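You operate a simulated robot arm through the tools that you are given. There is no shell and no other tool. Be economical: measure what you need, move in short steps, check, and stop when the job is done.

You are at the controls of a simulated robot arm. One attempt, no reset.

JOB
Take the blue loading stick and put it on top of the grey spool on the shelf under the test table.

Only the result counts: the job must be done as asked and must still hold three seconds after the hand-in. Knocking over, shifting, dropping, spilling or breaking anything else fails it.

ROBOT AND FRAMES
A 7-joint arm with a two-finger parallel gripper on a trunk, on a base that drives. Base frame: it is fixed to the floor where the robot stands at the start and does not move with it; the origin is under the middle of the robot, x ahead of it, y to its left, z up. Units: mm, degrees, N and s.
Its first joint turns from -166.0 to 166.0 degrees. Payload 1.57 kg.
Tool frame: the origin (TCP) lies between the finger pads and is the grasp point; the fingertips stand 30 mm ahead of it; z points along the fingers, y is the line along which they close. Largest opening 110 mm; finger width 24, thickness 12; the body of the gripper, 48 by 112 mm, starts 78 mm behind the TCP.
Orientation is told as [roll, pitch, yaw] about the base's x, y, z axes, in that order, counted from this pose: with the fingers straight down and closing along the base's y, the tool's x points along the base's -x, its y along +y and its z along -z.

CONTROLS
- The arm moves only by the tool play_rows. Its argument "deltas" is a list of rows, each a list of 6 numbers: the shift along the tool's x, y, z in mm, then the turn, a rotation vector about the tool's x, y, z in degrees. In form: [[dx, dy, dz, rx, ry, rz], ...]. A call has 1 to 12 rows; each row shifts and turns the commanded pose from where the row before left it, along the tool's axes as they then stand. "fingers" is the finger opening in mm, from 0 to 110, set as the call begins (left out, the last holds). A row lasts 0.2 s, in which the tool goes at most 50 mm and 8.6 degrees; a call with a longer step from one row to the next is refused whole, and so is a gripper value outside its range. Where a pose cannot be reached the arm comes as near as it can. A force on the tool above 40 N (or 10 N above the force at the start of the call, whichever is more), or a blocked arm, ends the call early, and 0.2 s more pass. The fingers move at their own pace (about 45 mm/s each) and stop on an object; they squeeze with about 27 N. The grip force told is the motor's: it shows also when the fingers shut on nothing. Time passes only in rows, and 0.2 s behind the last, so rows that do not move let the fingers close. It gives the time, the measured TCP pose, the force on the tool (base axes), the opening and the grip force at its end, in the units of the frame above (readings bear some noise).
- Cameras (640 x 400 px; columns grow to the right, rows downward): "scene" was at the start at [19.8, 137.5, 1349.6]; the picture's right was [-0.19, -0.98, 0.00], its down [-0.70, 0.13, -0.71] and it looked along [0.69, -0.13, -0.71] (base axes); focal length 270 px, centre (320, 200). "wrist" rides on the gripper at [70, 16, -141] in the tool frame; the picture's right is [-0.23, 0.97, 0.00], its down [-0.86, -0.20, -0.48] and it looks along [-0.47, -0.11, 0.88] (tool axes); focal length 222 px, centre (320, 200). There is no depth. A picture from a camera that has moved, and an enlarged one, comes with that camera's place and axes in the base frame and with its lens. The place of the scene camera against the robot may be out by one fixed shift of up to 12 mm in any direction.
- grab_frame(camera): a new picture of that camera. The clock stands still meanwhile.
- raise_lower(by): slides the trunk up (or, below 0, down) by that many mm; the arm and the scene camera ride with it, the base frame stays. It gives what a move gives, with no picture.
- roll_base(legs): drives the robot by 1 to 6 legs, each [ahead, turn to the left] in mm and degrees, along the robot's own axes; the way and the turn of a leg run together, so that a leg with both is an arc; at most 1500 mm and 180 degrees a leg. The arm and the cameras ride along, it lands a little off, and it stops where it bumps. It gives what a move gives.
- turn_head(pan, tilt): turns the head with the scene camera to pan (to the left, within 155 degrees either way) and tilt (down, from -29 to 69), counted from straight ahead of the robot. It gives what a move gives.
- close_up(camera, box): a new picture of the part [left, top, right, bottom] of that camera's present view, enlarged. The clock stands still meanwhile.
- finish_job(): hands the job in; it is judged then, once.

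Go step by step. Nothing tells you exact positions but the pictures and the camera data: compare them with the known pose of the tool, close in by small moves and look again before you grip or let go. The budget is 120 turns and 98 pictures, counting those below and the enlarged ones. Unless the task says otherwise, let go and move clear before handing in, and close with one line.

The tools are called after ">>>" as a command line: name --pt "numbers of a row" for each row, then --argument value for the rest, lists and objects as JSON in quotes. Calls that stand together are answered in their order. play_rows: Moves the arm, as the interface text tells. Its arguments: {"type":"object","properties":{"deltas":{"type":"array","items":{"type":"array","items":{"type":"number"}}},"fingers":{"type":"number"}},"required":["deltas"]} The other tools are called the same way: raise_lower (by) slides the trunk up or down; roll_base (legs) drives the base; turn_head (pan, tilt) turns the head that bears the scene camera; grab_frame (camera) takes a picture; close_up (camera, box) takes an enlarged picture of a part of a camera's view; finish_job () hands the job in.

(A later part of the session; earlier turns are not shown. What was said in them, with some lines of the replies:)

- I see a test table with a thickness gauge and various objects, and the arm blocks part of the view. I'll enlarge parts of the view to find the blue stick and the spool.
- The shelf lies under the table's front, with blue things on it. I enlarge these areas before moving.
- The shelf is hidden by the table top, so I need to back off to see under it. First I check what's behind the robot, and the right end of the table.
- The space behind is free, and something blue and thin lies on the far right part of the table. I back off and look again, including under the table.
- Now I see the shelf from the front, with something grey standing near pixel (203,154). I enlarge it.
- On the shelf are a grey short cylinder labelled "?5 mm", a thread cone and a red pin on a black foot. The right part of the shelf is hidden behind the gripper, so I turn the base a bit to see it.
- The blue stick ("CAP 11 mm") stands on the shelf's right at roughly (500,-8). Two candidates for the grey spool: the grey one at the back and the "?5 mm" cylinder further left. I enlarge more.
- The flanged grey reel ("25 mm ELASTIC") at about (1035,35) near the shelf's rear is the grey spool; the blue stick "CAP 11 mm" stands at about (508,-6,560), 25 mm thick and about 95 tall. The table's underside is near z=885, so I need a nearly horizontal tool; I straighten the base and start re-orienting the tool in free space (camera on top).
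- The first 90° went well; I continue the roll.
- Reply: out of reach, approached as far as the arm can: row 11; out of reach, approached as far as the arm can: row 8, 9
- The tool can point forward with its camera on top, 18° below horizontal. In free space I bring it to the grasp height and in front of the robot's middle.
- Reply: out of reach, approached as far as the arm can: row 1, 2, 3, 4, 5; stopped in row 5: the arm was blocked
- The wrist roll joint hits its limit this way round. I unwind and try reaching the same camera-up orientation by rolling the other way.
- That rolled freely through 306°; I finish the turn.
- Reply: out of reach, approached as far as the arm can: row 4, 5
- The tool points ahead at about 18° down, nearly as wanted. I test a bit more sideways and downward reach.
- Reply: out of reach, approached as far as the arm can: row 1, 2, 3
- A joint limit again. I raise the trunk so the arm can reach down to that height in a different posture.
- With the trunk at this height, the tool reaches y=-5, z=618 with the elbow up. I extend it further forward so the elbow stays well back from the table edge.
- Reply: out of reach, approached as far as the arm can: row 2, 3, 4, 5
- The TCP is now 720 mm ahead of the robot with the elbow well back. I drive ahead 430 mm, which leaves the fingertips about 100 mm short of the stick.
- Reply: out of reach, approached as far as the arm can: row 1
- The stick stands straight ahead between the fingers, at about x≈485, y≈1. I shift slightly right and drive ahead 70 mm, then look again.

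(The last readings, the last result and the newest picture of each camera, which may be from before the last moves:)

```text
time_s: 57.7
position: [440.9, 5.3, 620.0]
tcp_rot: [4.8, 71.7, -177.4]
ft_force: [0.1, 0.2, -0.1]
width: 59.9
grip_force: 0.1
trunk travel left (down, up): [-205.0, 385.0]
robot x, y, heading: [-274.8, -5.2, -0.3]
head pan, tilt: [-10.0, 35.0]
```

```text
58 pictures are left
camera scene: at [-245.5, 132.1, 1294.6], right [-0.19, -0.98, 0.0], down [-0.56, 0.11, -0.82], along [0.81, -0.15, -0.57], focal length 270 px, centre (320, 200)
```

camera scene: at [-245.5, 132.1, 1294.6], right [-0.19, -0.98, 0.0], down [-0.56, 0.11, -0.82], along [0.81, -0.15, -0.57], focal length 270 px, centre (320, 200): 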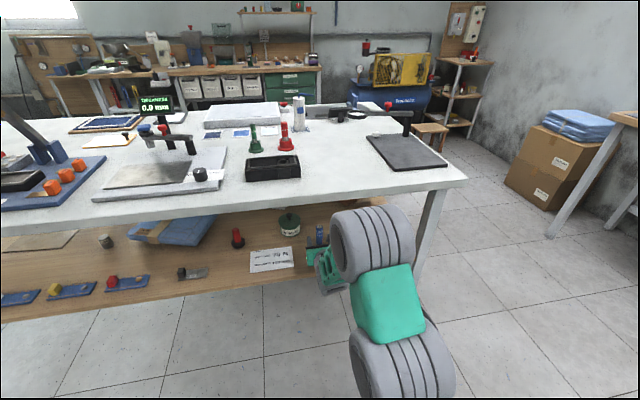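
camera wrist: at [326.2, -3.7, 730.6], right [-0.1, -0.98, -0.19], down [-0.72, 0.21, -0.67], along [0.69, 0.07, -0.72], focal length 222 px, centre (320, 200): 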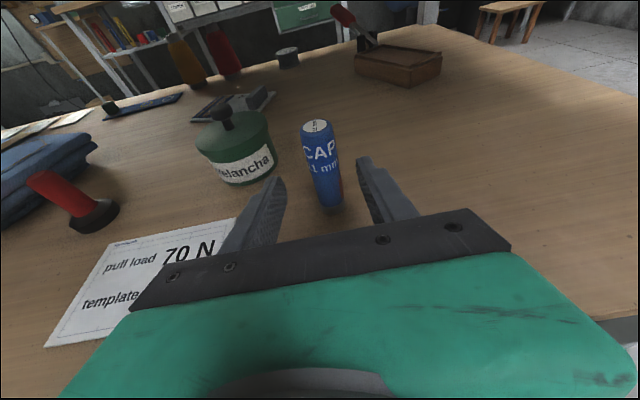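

The stick is at about (480, 0); TCP at (441, 5). I correct 5 mm sideways and drive the last 39 mm.

>>> play_rows --pt "0 5 0 0 0 0"

>>> roll_base --legs '[[38, 0]]'

>>> grab_frame --camera "wrist"

>>> grab_frame --camera "scene"

```text
time_s: 58.1
position: [440.4, 2.4, 620.4]
tcp_rot: [4.7, 71.7, -177.8]
ft_force: [-0.3, -0.1, 0.4]
width: 60.0
grip_force: 0.1
trunk travel left (down, up): [-205.0, 385.0]
robot x, y, heading: [-272.7, -7.8, -0.7]
head pan, tilt: [-10.0, 35.0]
```

```text
time_s: 59.0
position: [478.6, 1.1, 620.9]
tcp_rot: [4.8, 71.7, -177.8]
ft_force: [-0.1, 0.2, 0.3]
width: 60.1
grip_force: 0.1
trunk travel left (down, up): [-205.0, 385.0]
robot x, y, heading: [-238.1, -4.4, -0.6]
head pan, tilt: [-10.0, 35.0]
```

```text
57 pictures are left
camera wrist: at [364.2, -7.4, 731.2], right [-0.11, -0.98, -0.19], down [-0.71, 0.21, -0.67], along [0.69, 0.06, -0.72], focal length 222 px, centre (320, 200)
```

wrist: 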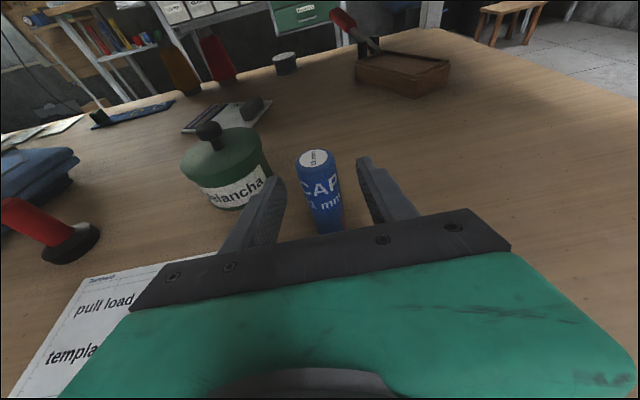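

```text
56 pictures are left
camera scene: at [-207.4, 131.6, 1294.6], right [-0.19, -0.98, 0.0], down [-0.56, 0.11, -0.82], along [0.81, -0.15, -0.57], focal length 270 px, centre (320, 200)
```

scene: 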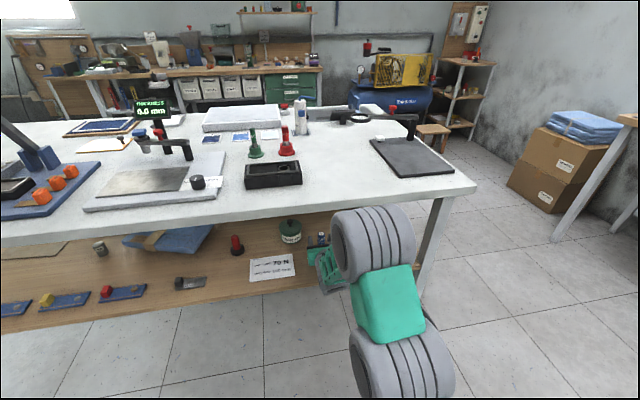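

The TCP projects at pixel (321,194), right on the stick's axis. I close the fingers.

>>> play_rows --pt "0 0 0 0 0 0" --pt "0 0 0 0 0 0" --pt "0 0 0 0 0 0" --pt "0 0 0 0 0 0" --fingers 0

>>> grab_frame --camera "wrist"

```text
time_s: 60.0
position: [478.1, 1.5, 620.9]
tcp_rot: [4.7, 71.9, -177.7]
ft_force: [-0.4, -0.3, 1.3]
width: 24.9
grip_force: 26.9
trunk travel left (down, up): [-205.0, 385.0]
robot x, y, heading: [-236.9, -2.4, -0.7]
head pan, tilt: [-10.0, 35.0]
```

```text
55 pictures are left
camera wrist: at [364.3, -7.5, 731.2], right [-0.11, -0.98, -0.19], down [-0.71, 0.21, -0.67], along [0.69, 0.06, -0.72], focal length 222 px, centre (320, 200)
```

wrist: 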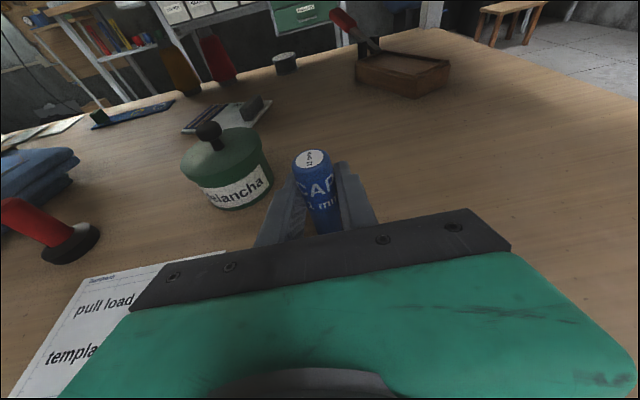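

The stick is gripped (24.9 mm). I lift it with the trunk and back out.

>>> raise_lower --by 40

>>> roll_base --legs '[[-550, 0]]'

>>> grab_frame --camera "wrist"

>>> grab_frame --camera "scene"

```text
time_s: 60.8
position: [478.7, 1.2, 660.2]
tcp_rot: [4.8, 71.7, -177.8]
ft_force: [-0.6, -0.1, -2.4]
width: 24.9
grip_force: 26.7
trunk travel left (down, up): [-245.0, 345.0]
robot x, y, heading: [-237.6, -6.9, -0.9]
head pan, tilt: [-10.0, 35.0]
```

```text
time_s: 63.9
position: [-61.6, 15.5, 661.3]
tcp_rot: [4.7, 71.7, -176.9]
ft_force: [-0.4, 0.0, -1.4]
width: 24.9
grip_force: 27.1
trunk travel left (down, up): [-245.0, 345.0]
robot x, y, heading: [-776.0, -4.2, 0.1]
head pan, tilt: [-10.0, 35.0]
```

```text
54 pictures are left
camera wrist: at [-176.1, 3.9, 771.0], right [-0.1, -0.98, -0.19], down [-0.72, 0.2, -0.67], along [0.69, 0.07, -0.72], focal length 222 px, centre (320, 200)
```

wrist: 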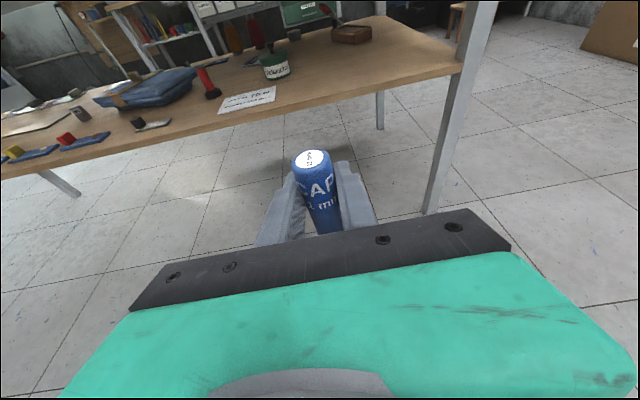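

```text
53 pictures are left
camera scene: at [-749.5, 134.4, 1334.6], right [-0.17, -0.99, 0.0], down [-0.57, 0.1, -0.82], along [0.81, -0.14, -0.57], focal length 270 px, centre (320, 200)
```

scene: 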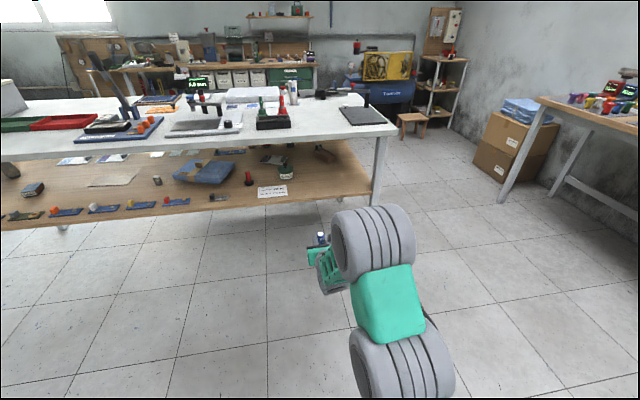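

The stick is held firmly. Next I retract the arm a bit and drive around to the table's right end, from where the spool is within reach; I go in stages.

>>> play_rows --pt "-9 0 -28 0 0 0" --pt "-9 0 -28 0 0 0" --pt "-9 0 -28 0 0 0" --pt "-9 0 -28 0 0 0" --pt "-9 0 -28 0 0 0" --pt "-9 0 -28 0 0 0"

>>> roll_base --legs '[[0, -45], [1260, 0], [0, 30]]'

>>> turn_head --pan 15 --tilt 25

>>> grab_frame --camera "scene"

```text
time_s: 65.3
position: [-238.7, 19.5, 660.5]
tcp_rot: [4.8, 71.8, -176.9]
ft_force: [0.1, -0.7, -1.0]
width: 24.9
grip_force: 26.8
trunk travel left (down, up): [-245.0, 345.0]
robot x, y, heading: [-779.2, -2.6, -0.0]
head pan, tilt: [-10.0, 35.0]
```

```text
time_s: 75.2
position: [619.9, -1012.7, 661.8]
tcp_rot: [4.7, 71.7, 167.2]
ft_force: [-0.1, 0.0, -1.1]
width: 24.9
grip_force: 27.2
trunk travel left (down, up): [-245.0, 345.0]
robot x, y, heading: [97.3, -885.9, -15.5]
head pan, tilt: [-10.0, 35.0]
```

```text
time_s: 76.0
position: [620.9, -1013.5, 661.8]
tcp_rot: [4.8, 71.8, 167.2]
ft_force: [-0.4, 0.2, -1.2]
width: 24.9
grip_force: 27.5
trunk travel left (down, up): [-245.0, 345.0]
robot x, y, heading: [97.8, -885.9, -15.7]
head pan, tilt: [15.0, 25.0]
```

```text
52 pictures are left
camera scene: at [174.8, -725.5, 1350.3], right [-0.01, -1.0, 0.0], down [-0.42, 0.01, -0.91], along [0.91, -0.01, -0.42], focal length 270 px, centre (320, 200)
```

scene: 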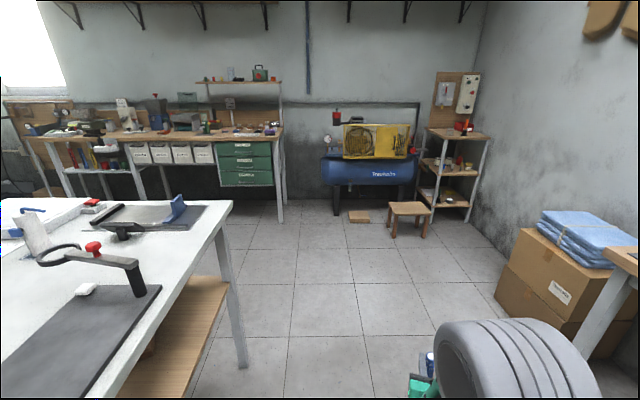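

There is a wide aisle behind the table, and the spool stands only about 100 mm from the rear edge, so placing from behind is easiest. I drive around the right end to the back in stages.

>>> roll_base --legs '[[0, 12], [1500, 0], [250, 0], [0, 93.6]]'

>>> turn_head --pan 30 --tilt 30

>>> grab_frame --camera "scene"

```text
time_s: 89.5
position: [1795.1, -434.9, 660.7]
tcp_rot: [4.9, 71.7, -86.7]
ft_force: [-0.1, 0.1, -1.3]
width: 24.9
grip_force: 27.2
trunk travel left (down, up): [-245.0, 345.0]
robot x, y, heading: [1820.5, -971.7, 90.2]
head pan, tilt: [15.0, 25.0]
```

```text
time_s: 90.2
position: [1795.9, -435.7, 661.0]
tcp_rot: [4.8, 71.7, -86.5]
ft_force: [0.0, -0.6, -1.3]
width: 25.1
grip_force: 27.2
trunk travel left (down, up): [-245.0, 345.0]
robot x, y, heading: [1820.4, -972.4, 90.2]
head pan, tilt: [30.0, 30.0]
```

```text
51 pictures are left
camera scene: at [1620.4, -956.3, 1342.4], right [0.86, 0.51, 0.0], down [0.25, -0.43, -0.87], along [-0.44, 0.75, -0.5], focal length 270 px, centre (320, 200)
```

scene: 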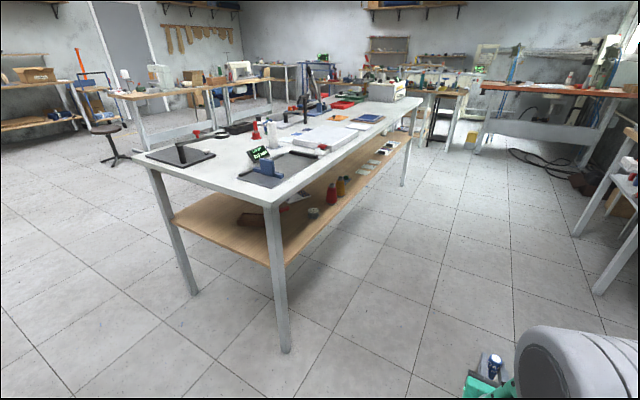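

The rear aisle is clear and the spool is visible at about (970,70). I drive along and turn to face the table's rear.

>>> roll_base --legs '[[1035, 0], [0, 90]]'

>>> turn_head --pan -5 --tilt 35

>>> grab_frame --camera "scene"

>>> grab_frame --camera "wrist"

```text
time_s: 99.4
position: [1288.5, 42.1, 661.7]
tcp_rot: [4.7, 71.7, 2.9]
ft_force: [0.0, 0.5, -0.9]
width: 25.0
grip_force: 26.7
trunk travel left (down, up): [-245.0, 345.0]
robot x, y, heading: [1825.6, 62.3, 179.6]
head pan, tilt: [30.0, 30.0]
```

```text
time_s: 100.4
position: [1288.6, 42.0, 660.9]
tcp_rot: [4.8, 71.7, 2.8]
ft_force: [-1.1, 0.7, -1.5]
width: 24.6
grip_force: 27.0
trunk travel left (down, up): [-245.0, 345.0]
robot x, y, heading: [1825.3, 60.7, 179.8]
head pan, tilt: [-5.0, 35.0]
```

```text
50 pictures are left
camera scene: at [1797.4, -87.1, 1334.6], right [0.09, 1.0, 0.0], down [0.57, -0.05, -0.82], along [-0.82, 0.07, -0.57], focal length 270 px, centre (320, 200)
```

scene: 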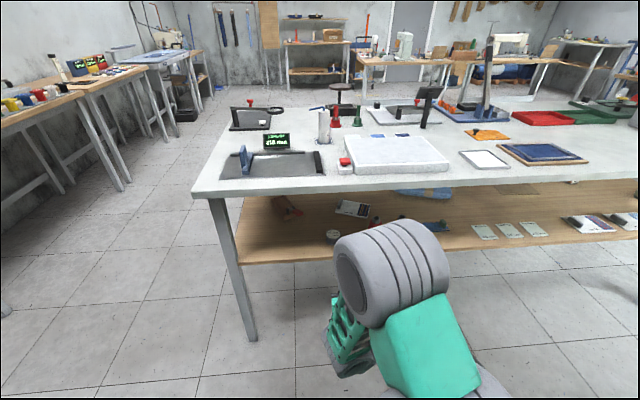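

```text
49 pictures are left
camera wrist: at [1400.2, 52.4, 772.3], right [0.1, 0.98, -0.19], down [0.72, -0.2, -0.67], along [-0.69, -0.07, -0.72], focal length 222 px, centre (320, 200)
```

wrist: 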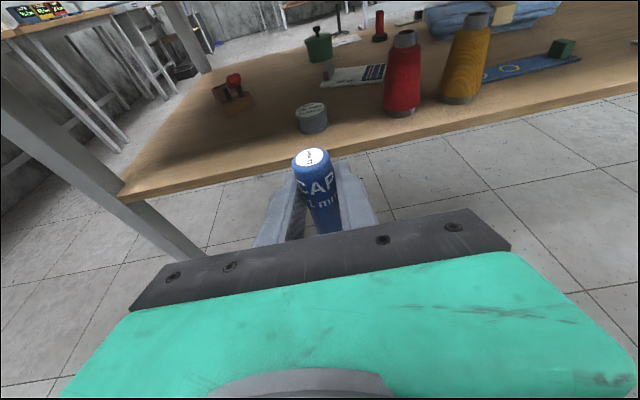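

From behind, the spool stands at about (1006, 39), top at z≈598, right ahead of the stick. I raise the trunk 28 mm, extend the arm 88 mm, then drive most of the rest.

>>> raise_lower --by 28

>>> play_rows --pt "9 0 28 0 0 0" --pt "9 0 28 0 0 0" --pt "9 0 28 0 0 0"

>>> roll_base --legs '[[120, 0]]'

>>> grab_frame --camera "wrist"

>>> grab_frame --camera "scene"

```text
time_s: 101.2
position: [1288.4, 42.0, 689.3]
tcp_rot: [4.7, 71.7, 2.9]
ft_force: [0.9, -0.5, -0.9]
width: 25.0
grip_force: 27.0
trunk travel left (down, up): [-273.0, 317.0]
robot x, y, heading: [1823.3, 58.8, 179.9]
head pan, tilt: [-5.0, 35.0]
```

```text
time_s: 102.0
position: [1199.0, 44.1, 690.9]
tcp_rot: [4.8, 71.7, 3.0]
ft_force: [-1.1, 0.2, -0.5]
width: 24.8
grip_force: 26.7
trunk travel left (down, up): [-273.0, 317.0]
robot x, y, heading: [1824.8, 64.4, 180.1]
head pan, tilt: [-5.0, 35.0]
```

```text
time_s: 103.2
position: [1084.1, 43.1, 691.4]
tcp_rot: [4.7, 71.7, 2.9]
ft_force: [-0.1, 0.4, -1.5]
width: 24.9
grip_force: 27.2
trunk travel left (down, up): [-273.0, 317.0]
robot x, y, heading: [1709.4, 60.7, 180.0]
head pan, tilt: [-5.0, 35.0]
```

```text
48 pictures are left
camera wrist: at [1195.7, 54.2, 802.4], right [0.1, 0.98, -0.19], down [0.72, -0.2, -0.67], along [-0.69, -0.07, -0.72], focal length 222 px, centre (320, 200)
```

wrist: 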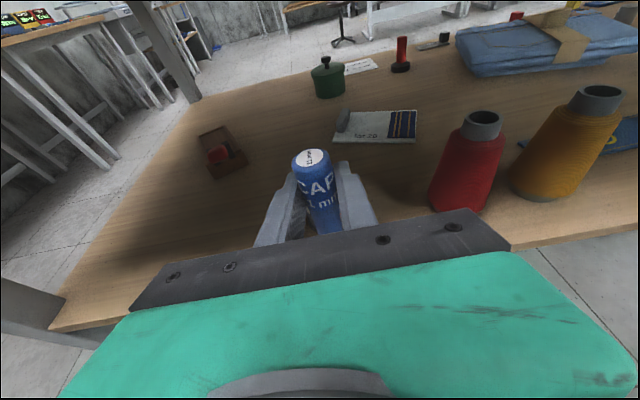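

```text
47 pictures are left
camera scene: at [1681.2, -86.8, 1362.6], right [0.09, 1.0, 0.0], down [0.57, -0.05, -0.82], along [-0.82, 0.07, -0.57], focal length 270 px, centre (320, 200)
```

scene: 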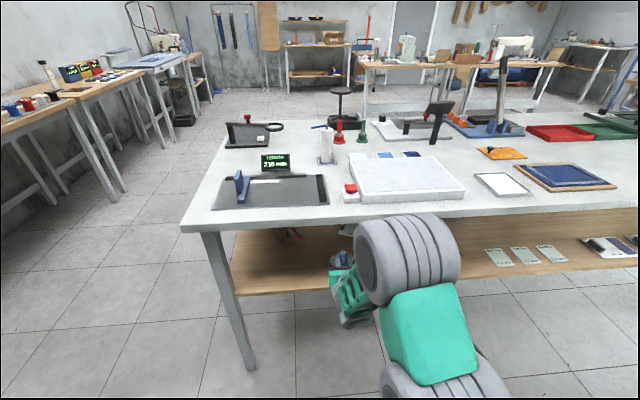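

>>> close_up --camera "scene" --box '[310, 215, 374, 255]'

>>> close_up --camera "wrist" --box '[240, 130, 400, 230]'

```text
10.00 times, centred on (342, 235) of scene
camera zoom: at [1681.2, -86.8, 1362.6], right [0.09, 1.0, 0.0], down [0.57, -0.05, -0.82], along [-0.82, 0.07, -0.57], focal length 2696 px, centre (100, -150)
```

zoom: 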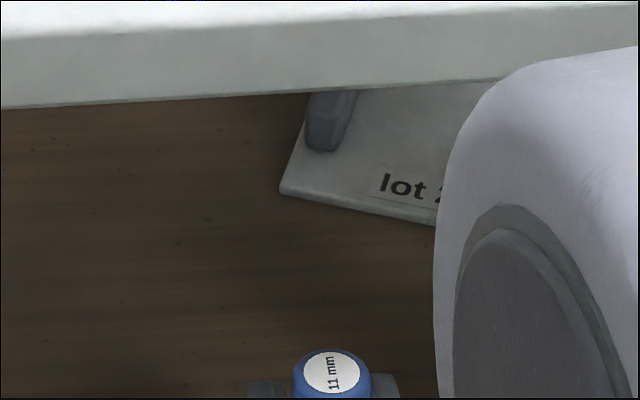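

```text
4.00 times, centred on (320, 180) of wrist
camera zoom: at [1195.7, 54.2, 802.4], right [0.1, 0.98, -0.19], down [0.72, -0.2, -0.67], along [-0.69, -0.07, -0.72], focal length 888 px, centre (320, 280)
```

zoom: 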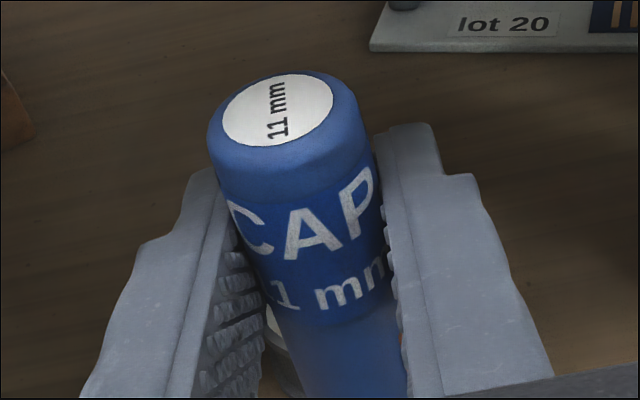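

The spool is hidden behind the stick at this distance. I back off 90 mm to measure it accurately with an enlarged wrist view.

>>> roll_base --legs '[[-90, 0]]'

>>> close_up --camera "wrist" --box '[240, 100, 400, 200]'

```text
time_s: 104.3
position: [1174.8, 43.1, 691.4]
tcp_rot: [4.8, 71.7, 2.9]
ft_force: [-0.2, 0.0, -1.4]
width: 24.9
grip_force: 27.7
trunk travel left (down, up): [-273.0, 317.0]
robot x, y, heading: [1797.9, 63.6, 179.9]
head pan, tilt: [-5.0, 35.0]
```

```text
4.00 times, centred on (320, 150) of wrist
camera zoom: at [1286.3, 54.3, 802.2], right [0.1, 0.98, -0.19], down [0.72, -0.2, -0.67], along [-0.69, -0.07, -0.72], focal length 888 px, centre (320, 400)
```

zoom: 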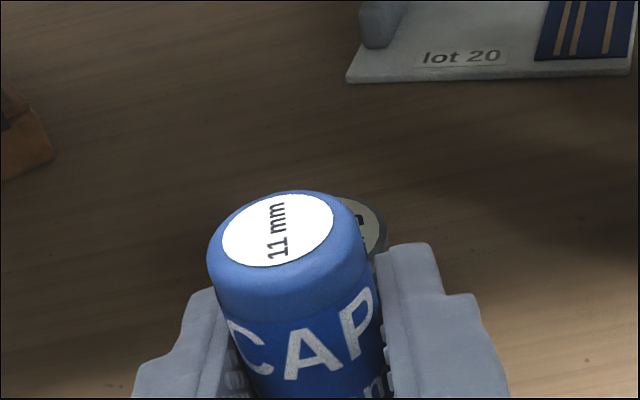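

>>> roll_base --legs '[[-75, 0]]'

>>> close_up --camera "wrist" --box '[240, 80, 400, 180]'

```text
time_s: 105.3
position: [1252.8, 45.6, 691.5]
tcp_rot: [4.8, 71.7, 2.9]
ft_force: [0.2, 0.0, -1.6]
width: 24.6
grip_force: 27.5
trunk travel left (down, up): [-273.0, 317.0]
robot x, y, heading: [1878.0, 58.4, 179.7]
head pan, tilt: [-5.0, 35.0]
```

```text
4.00 times, centred on (320, 130) of wrist
camera zoom: at [1364.4, 54.4, 802.2], right [0.1, 0.98, -0.19], down [0.72, -0.2, -0.67], along [-0.69, -0.07, -0.72], focal length 888 px, centre (320, 480)
```

zoom: 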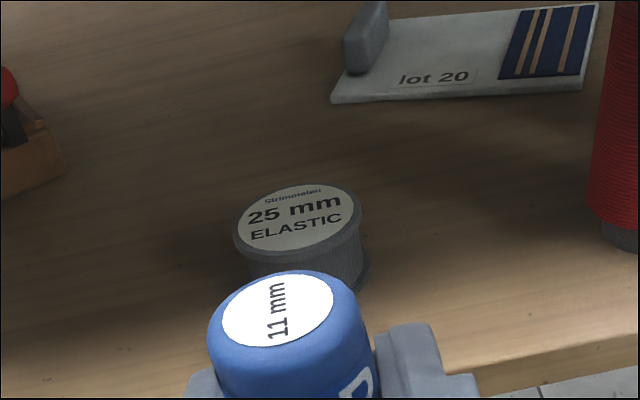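

Spool top centre measured at about (1009, 40). I shift 3 mm in y and drive in 240 mm.

>>> play_rows --pt "0 -2 0 0 0 0"

>>> roll_base --legs '[[238, 0]]'

>>> play_rows --pt "0 0 0 0 0 0"

>>> grab_frame --camera "wrist"

>>> grab_frame --camera "scene"

```text
time_s: 105.8
position: [1253.3, 41.6, 691.6]
tcp_rot: [4.6, 71.7, 2.8]
ft_force: [0.4, -1.0, -1.8]
width: 24.9
grip_force: 27.3
trunk travel left (down, up): [-273.0, 317.0]
robot x, y, heading: [1877.1, 63.6, 179.8]
head pan, tilt: [-5.0, 35.0]
```

```text
time_s: 107.5
position: [1014.4, 42.5, 691.7]
tcp_rot: [4.8, 71.7, 3.0]
ft_force: [-0.3, -0.1, -1.0]
width: 24.6
grip_force: 26.5
trunk travel left (down, up): [-273.0, 317.0]
robot x, y, heading: [1641.5, 60.7, 179.6]
head pan, tilt: [-5.0, 35.0]
```

```text
time_s: 107.9
position: [1013.8, 43.5, 690.5]
tcp_rot: [4.8, 71.6, 2.8]
ft_force: [-0.7, -0.8, -0.9]
width: 24.8
grip_force: 27.1
trunk travel left (down, up): [-273.0, 317.0]
robot x, y, heading: [1634.9, 60.4, 179.9]
head pan, tilt: [-5.0, 35.0]
```

```text
42 pictures are left
camera wrist: at [1126.0, 52.9, 801.7], right [0.1, 0.98, -0.19], down [0.72, -0.2, -0.67], along [-0.69, -0.07, -0.72], focal length 222 px, centre (320, 200)
```

wrist: 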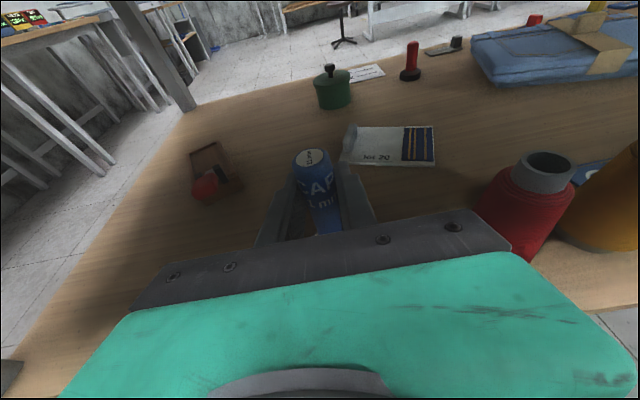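

```text
41 pictures are left
camera scene: at [1611.0, -86.4, 1362.6], right [0.09, 1.0, 0.0], down [0.57, -0.05, -0.82], along [-0.82, 0.07, -0.57], focal length 270 px, centre (320, 200)
```

scene: 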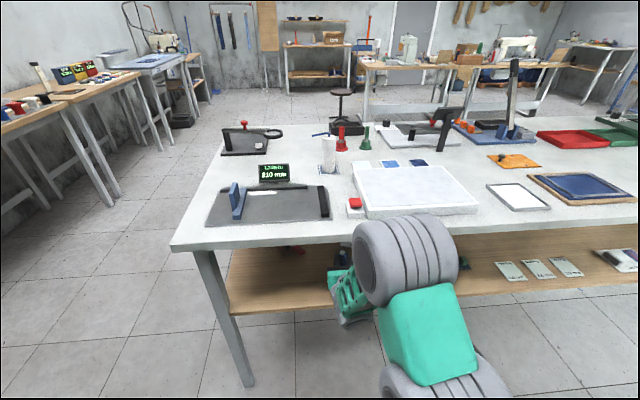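

The stick is over the spool within a few mm. I correct 5 mm in x and lower to just above the expected contact.

>>> play_rows --pt "1.5 -1.2 4.7 0 0 0" --pt "-8 -0.2 2.6 0 0 0" --pt "-8 -0.2 2.6 0 0 0" --pt "-7 -0.2 2.3 0 0 0"

>>> close_up --camera "wrist" --box '[240, 130, 400, 230]'

```text
time_s: 108.9
position: [1008.7, 39.5, 665.6]
tcp_rot: [4.7, 71.7, 2.8]
ft_force: [0.3, 0.4, -1.0]
width: 24.7
grip_force: 26.4
trunk travel left (down, up): [-273.0, 317.0]
robot x, y, heading: [1642.1, 62.8, 179.8]
head pan, tilt: [-5.0, 35.0]
```

```text
4.00 times, centred on (320, 180) of wrist
camera zoom: at [1120.7, 50.3, 776.3], right [0.1, 0.98, -0.19], down [0.72, -0.2, -0.67], along [-0.69, -0.07, -0.72], focal length 888 px, centre (320, 280)
```

zoom: 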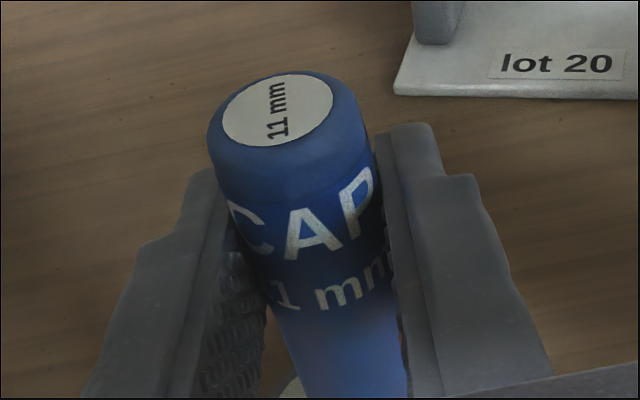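

Alignment agrees with the projection. I lower in small steps, watching the vertical force.

>>> play_rows --pt "-1.4 0 0.5 0 0 0" --pt "-1.4 0 0.5 0 0 0" --pt "0 0 0 0 0 0"

>>> play_rows --pt "-1.4 0 0.5 0 0 0" --pt "0 0 0 0 0 0"

>>> play_rows --pt "-1.4 0 0.5 0 0 0" --pt "0 0 0 0 0 0"

```text
time_s: 109.7
position: [1010.3, 40.7, 662.1]
tcp_rot: [4.8, 71.7, 2.8]
ft_force: [0.5, 0.7, -1.2]
width: 24.7
grip_force: 27.6
trunk travel left (down, up): [-273.0, 317.0]
robot x, y, heading: [1641.8, 66.0, 179.8]
head pan, tilt: [-5.0, 35.0]
```

```text
time_s: 110.3
position: [1008.0, 40.9, 661.4]
tcp_rot: [4.9, 71.7, 2.8]
ft_force: [-0.6, -0.5, -1.2]
width: 24.7
grip_force: 27.2
trunk travel left (down, up): [-273.0, 317.0]
robot x, y, heading: [1638.2, 63.0, 179.8]
head pan, tilt: [-5.0, 35.0]
```

```text
time_s: 110.9
position: [1009.5, 41.6, 660.7]
tcp_rot: [4.8, 71.7, 2.8]
ft_force: [-0.1, 0.5, -1.8]
width: 25.1
grip_force: 27.4
trunk travel left (down, up): [-273.0, 317.0]
robot x, y, heading: [1640.8, 64.1, 179.8]
head pan, tilt: [-5.0, 35.0]
```

No contact yet; I go on.

>>> play_rows --pt "-1.4 0 0.5 0 0 0" --pt "0 0 0 0 0 0"

>>> play_rows --pt "-1.4 0 0.5 0 0 0" --pt "0 0 0 0 0 0"

>>> play_rows --pt "-1.0 0 0.3 0 0 0" --pt "0 0 0 0 0 0"

```text
time_s: 111.5
position: [1009.1, 41.9, 659.5]
tcp_rot: [4.8, 71.7, 2.8]
ft_force: [-0.1, 0.7, -1.4]
width: 24.8
grip_force: 26.7
trunk travel left (down, up): [-273.0, 317.0]
robot x, y, heading: [1639.3, 64.0, 180.0]
head pan, tilt: [-5.0, 35.0]
```

```text
time_s: 112.1
position: [1009.2, 41.5, 657.4]
tcp_rot: [4.9, 71.7, 2.8]
ft_force: [0.5, 0.6, -1.3]
width: 25.0
grip_force: 26.9
trunk travel left (down, up): [-273.0, 317.0]
robot x, y, heading: [1643.3, 63.9, 180.0]
head pan, tilt: [-5.0, 35.0]
```

```text
time_s: 112.7
position: [1009.7, 42.3, 656.4]
tcp_rot: [4.8, 71.7, 2.8]
ft_force: [-0.1, 0.2, -1.3]
width: 25.0
grip_force: 27.3
trunk travel left (down, up): [-273.0, 317.0]
robot x, y, heading: [1640.6, 64.0, 179.6]
head pan, tilt: [-5.0, 35.0]
```

>>> play_rows --pt "-1.2 -0.4 0.4 0 0 0" --pt "0 0 0 0 0 0"

>>> play_rows --pt "-1.2 -0.4 0.4 0 0 0" --pt "0 0 0 0 0 0"

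>>> play_rows --pt "-1.2 -0.4 0.4 0 0 0" --pt "0 0 0 0 0 0"

>>> close_up --camera "wrist" --box '[240, 130, 400, 230]'

```text
time_s: 113.3
position: [1010.2, 41.0, 655.8]
tcp_rot: [4.8, 71.7, 2.9]
ft_force: [0.5, -0.1, -1.4]
width: 25.1
grip_force: 27.4
trunk travel left (down, up): [-273.0, 317.0]
robot x, y, heading: [1641.2, 64.6, 179.6]
head pan, tilt: [-5.0, 35.0]
```

```text
time_s: 113.9
position: [1009.4, 41.4, 655.6]
tcp_rot: [4.8, 71.8, 2.9]
ft_force: [0.3, 0.1, -1.0]
width: 24.8
grip_force: 26.8
trunk travel left (down, up): [-273.0, 317.0]
robot x, y, heading: [1641.1, 61.2, 179.9]
head pan, tilt: [-5.0, 35.0]
```

```text
time_s: 114.5
position: [1010.2, 40.2, 654.1]
tcp_rot: [4.8, 71.7, 2.8]
ft_force: [-0.1, 0.2, 0.8]
width: 24.9
grip_force: 26.7
trunk travel left (down, up): [-273.0, 317.0]
robot x, y, heading: [1638.4, 62.5, 179.9]
head pan, tilt: [-5.0, 35.0]
```

```text
4.00 times, centred on (320, 180) of wrist
camera zoom: at [1121.3, 50.8, 764.7], right [0.1, 0.98, -0.19], down [0.72, -0.2, -0.67], along [-0.69, -0.07, -0.72], focal length 888 px, centre (320, 280)
```

zoom: 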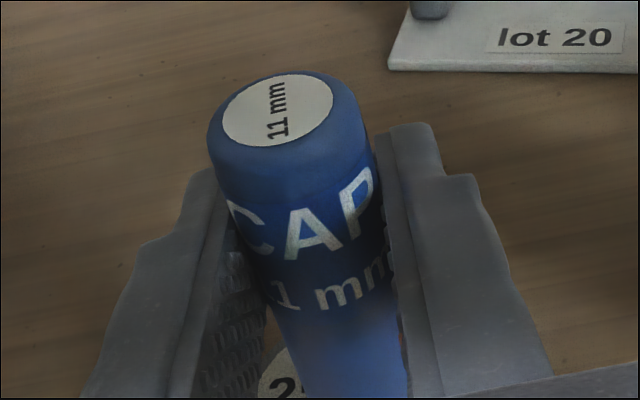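

Contact begins at z≈654, so the spool's top is at ≈593, which puts its centre at x≈999; the stick is some 10 mm off centre. I lift 4 mm, shift 10 mm, and lower again.

>>> play_rows --pt "4.2 0 -1.4 0 0 0" --pt "1.6 -0.2 4.8 0 0 0" --pt "1.6 -0.2 4.8 0 0 0" --pt "-1.9 0 0.6 0 0 0" --pt "0 0 0 0 0 0"

>>> play_rows --pt "-1.0 0 0.3 0 0 0" --pt "0 0 0 0 0 0"

>>> play_rows --pt "-1.0 0 0.3 0 0 0" --pt "0 0 0 0 0 0"

>>> close_up --camera "wrist" --box '[240, 130, 400, 230]'

```text
time_s: 115.7
position: [998.5, 40.3, 655.4]
tcp_rot: [4.8, 71.8, 2.9]
ft_force: [0.4, 0.0, -2.1]
width: 25.1
grip_force: 27.4
trunk travel left (down, up): [-273.0, 317.0]
robot x, y, heading: [1639.8, 62.7, 179.7]
head pan, tilt: [-5.0, 35.0]
```

```text
time_s: 116.3
position: [999.8, 39.9, 653.5]
tcp_rot: [4.9, 71.7, 2.9]
ft_force: [-0.2, 0.2, -1.2]
width: 25.0
grip_force: 26.5
trunk travel left (down, up): [-273.0, 317.0]
robot x, y, heading: [1642.8, 63.2, 179.8]
head pan, tilt: [-5.0, 35.0]
```

```text
time_s: 116.9
position: [999.0, 39.6, 654.6]
tcp_rot: [4.7, 71.8, 2.8]
ft_force: [0.2, -1.5, 1.5]
width: 24.9
grip_force: 26.7
trunk travel left (down, up): [-273.0, 317.0]
robot x, y, heading: [1640.3, 57.5, 179.7]
head pan, tilt: [-5.0, 35.0]
```

```text
4.00 times, centred on (320, 180) of wrist
camera zoom: at [1110.2, 50.4, 764.6], right [0.1, 0.98, -0.19], down [0.72, -0.2, -0.67], along [-0.69, -0.07, -0.72], focal length 888 px, centre (320, 280)
```

zoom: 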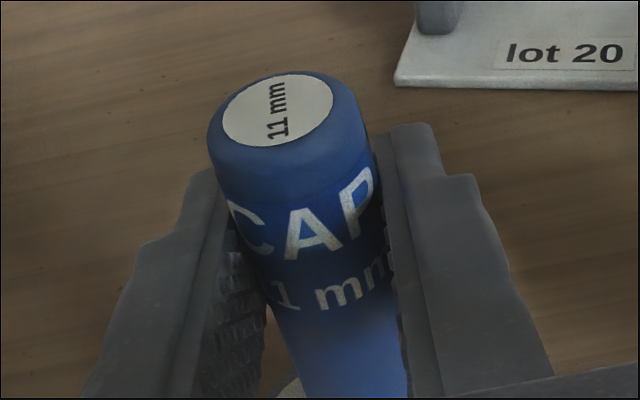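

Contact again, now centred. I open the fingers a little and look.

>>> play_rows --pt "-0.4 0 0.1 0 0 0" --pt "0 0 0 0 0 0"

>>> play_rows --pt "0 0 0 0 0 0" --pt "0 0 0 0 0 0" --pt "0 0 0 0 0 0" --fingers 55

>>> grab_frame --camera "wrist"

```text
time_s: 117.5
position: [998.4, 41.6, 654.1]
tcp_rot: [4.7, 72.0, 2.8]
ft_force: [0.0, -2.3, 6.3]
width: 24.9
grip_force: 26.9
trunk travel left (down, up): [-273.0, 317.0]
robot x, y, heading: [1640.1, 64.8, 180.1]
head pan, tilt: [-5.0, 35.0]
```

```text
time_s: 118.3
position: [998.0, 41.2, 652.8]
tcp_rot: [4.8, 71.7, 2.8]
ft_force: [0.0, 0.5, -0.1]
width: 55.0
grip_force: 0.1
trunk travel left (down, up): [-273.0, 317.0]
robot x, y, heading: [1637.9, 63.1, 179.9]
head pan, tilt: [-5.0, 35.0]
```

```text
37 pictures are left
camera wrist: at [1110.5, 51.3, 763.4], right [0.1, 0.98, -0.19], down [0.72, -0.2, -0.67], along [-0.69, -0.07, -0.72], focal length 222 px, centre (320, 200)
```

wrist: 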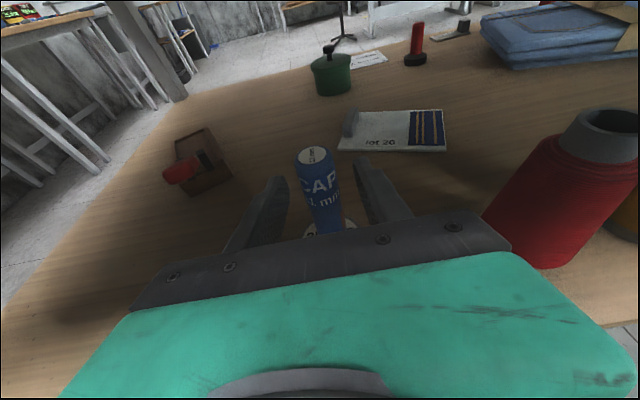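

The stick stands upright on the spool with the fingers clear on both sides. I back straight out and look.

>>> roll_base --legs '[[-240, 0]]'

>>> grab_frame --camera "wrist"

>>> close_up --camera "wrist" --box '[240, 60, 400, 160]'

```text
time_s: 120.1
position: [1233.9, 42.0, 651.6]
tcp_rot: [4.8, 71.7, 2.6]
ft_force: [0.0, -0.6, -0.2]
width: 54.9
grip_force: 0.0
trunk travel left (down, up): [-273.0, 317.0]
robot x, y, heading: [1873.1, 61.3, 179.6]
head pan, tilt: [-5.0, 35.0]
```

```text
36 pictures are left
camera wrist: at [1346.3, 52.1, 763.4], right [0.1, 0.98, -0.19], down [0.72, -0.21, -0.67], along [-0.69, -0.07, -0.72], focal length 222 px, centre (320, 200)
```

wrist: 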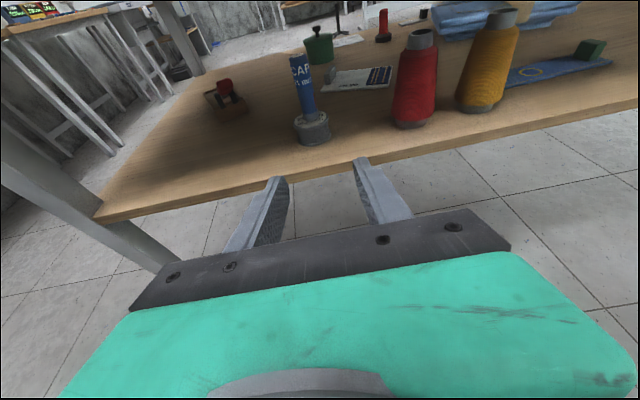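

```text
4.00 times, centred on (320, 110) of wrist
camera zoom: at [1346.3, 52.1, 763.4], right [0.1, 0.98, -0.19], down [0.72, -0.21, -0.67], along [-0.69, -0.07, -0.72], focal length 888 px, centre (320, 560)
```

zoom: 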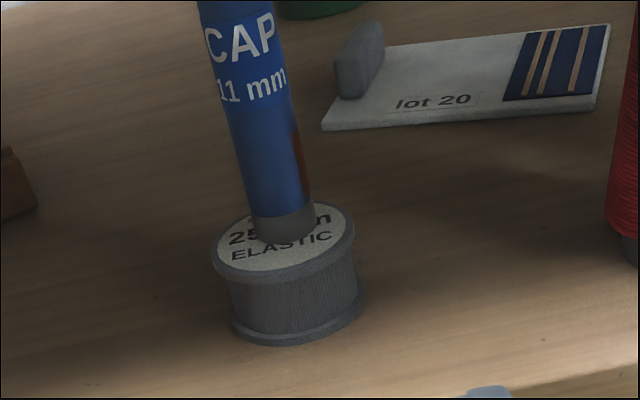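

The stick stands upright on the grey spool, the gripper is well clear, and nothing else has moved. I hand in.

>>> finish_job

```text
The job is handed in.
```

The blue loading stick (marked "CAP 11 mm") is standing upright on the grey spool ("25 mm ELASTIC") on the shelf under the test table. The gripper is open and clear, and I saw nothing else moved.
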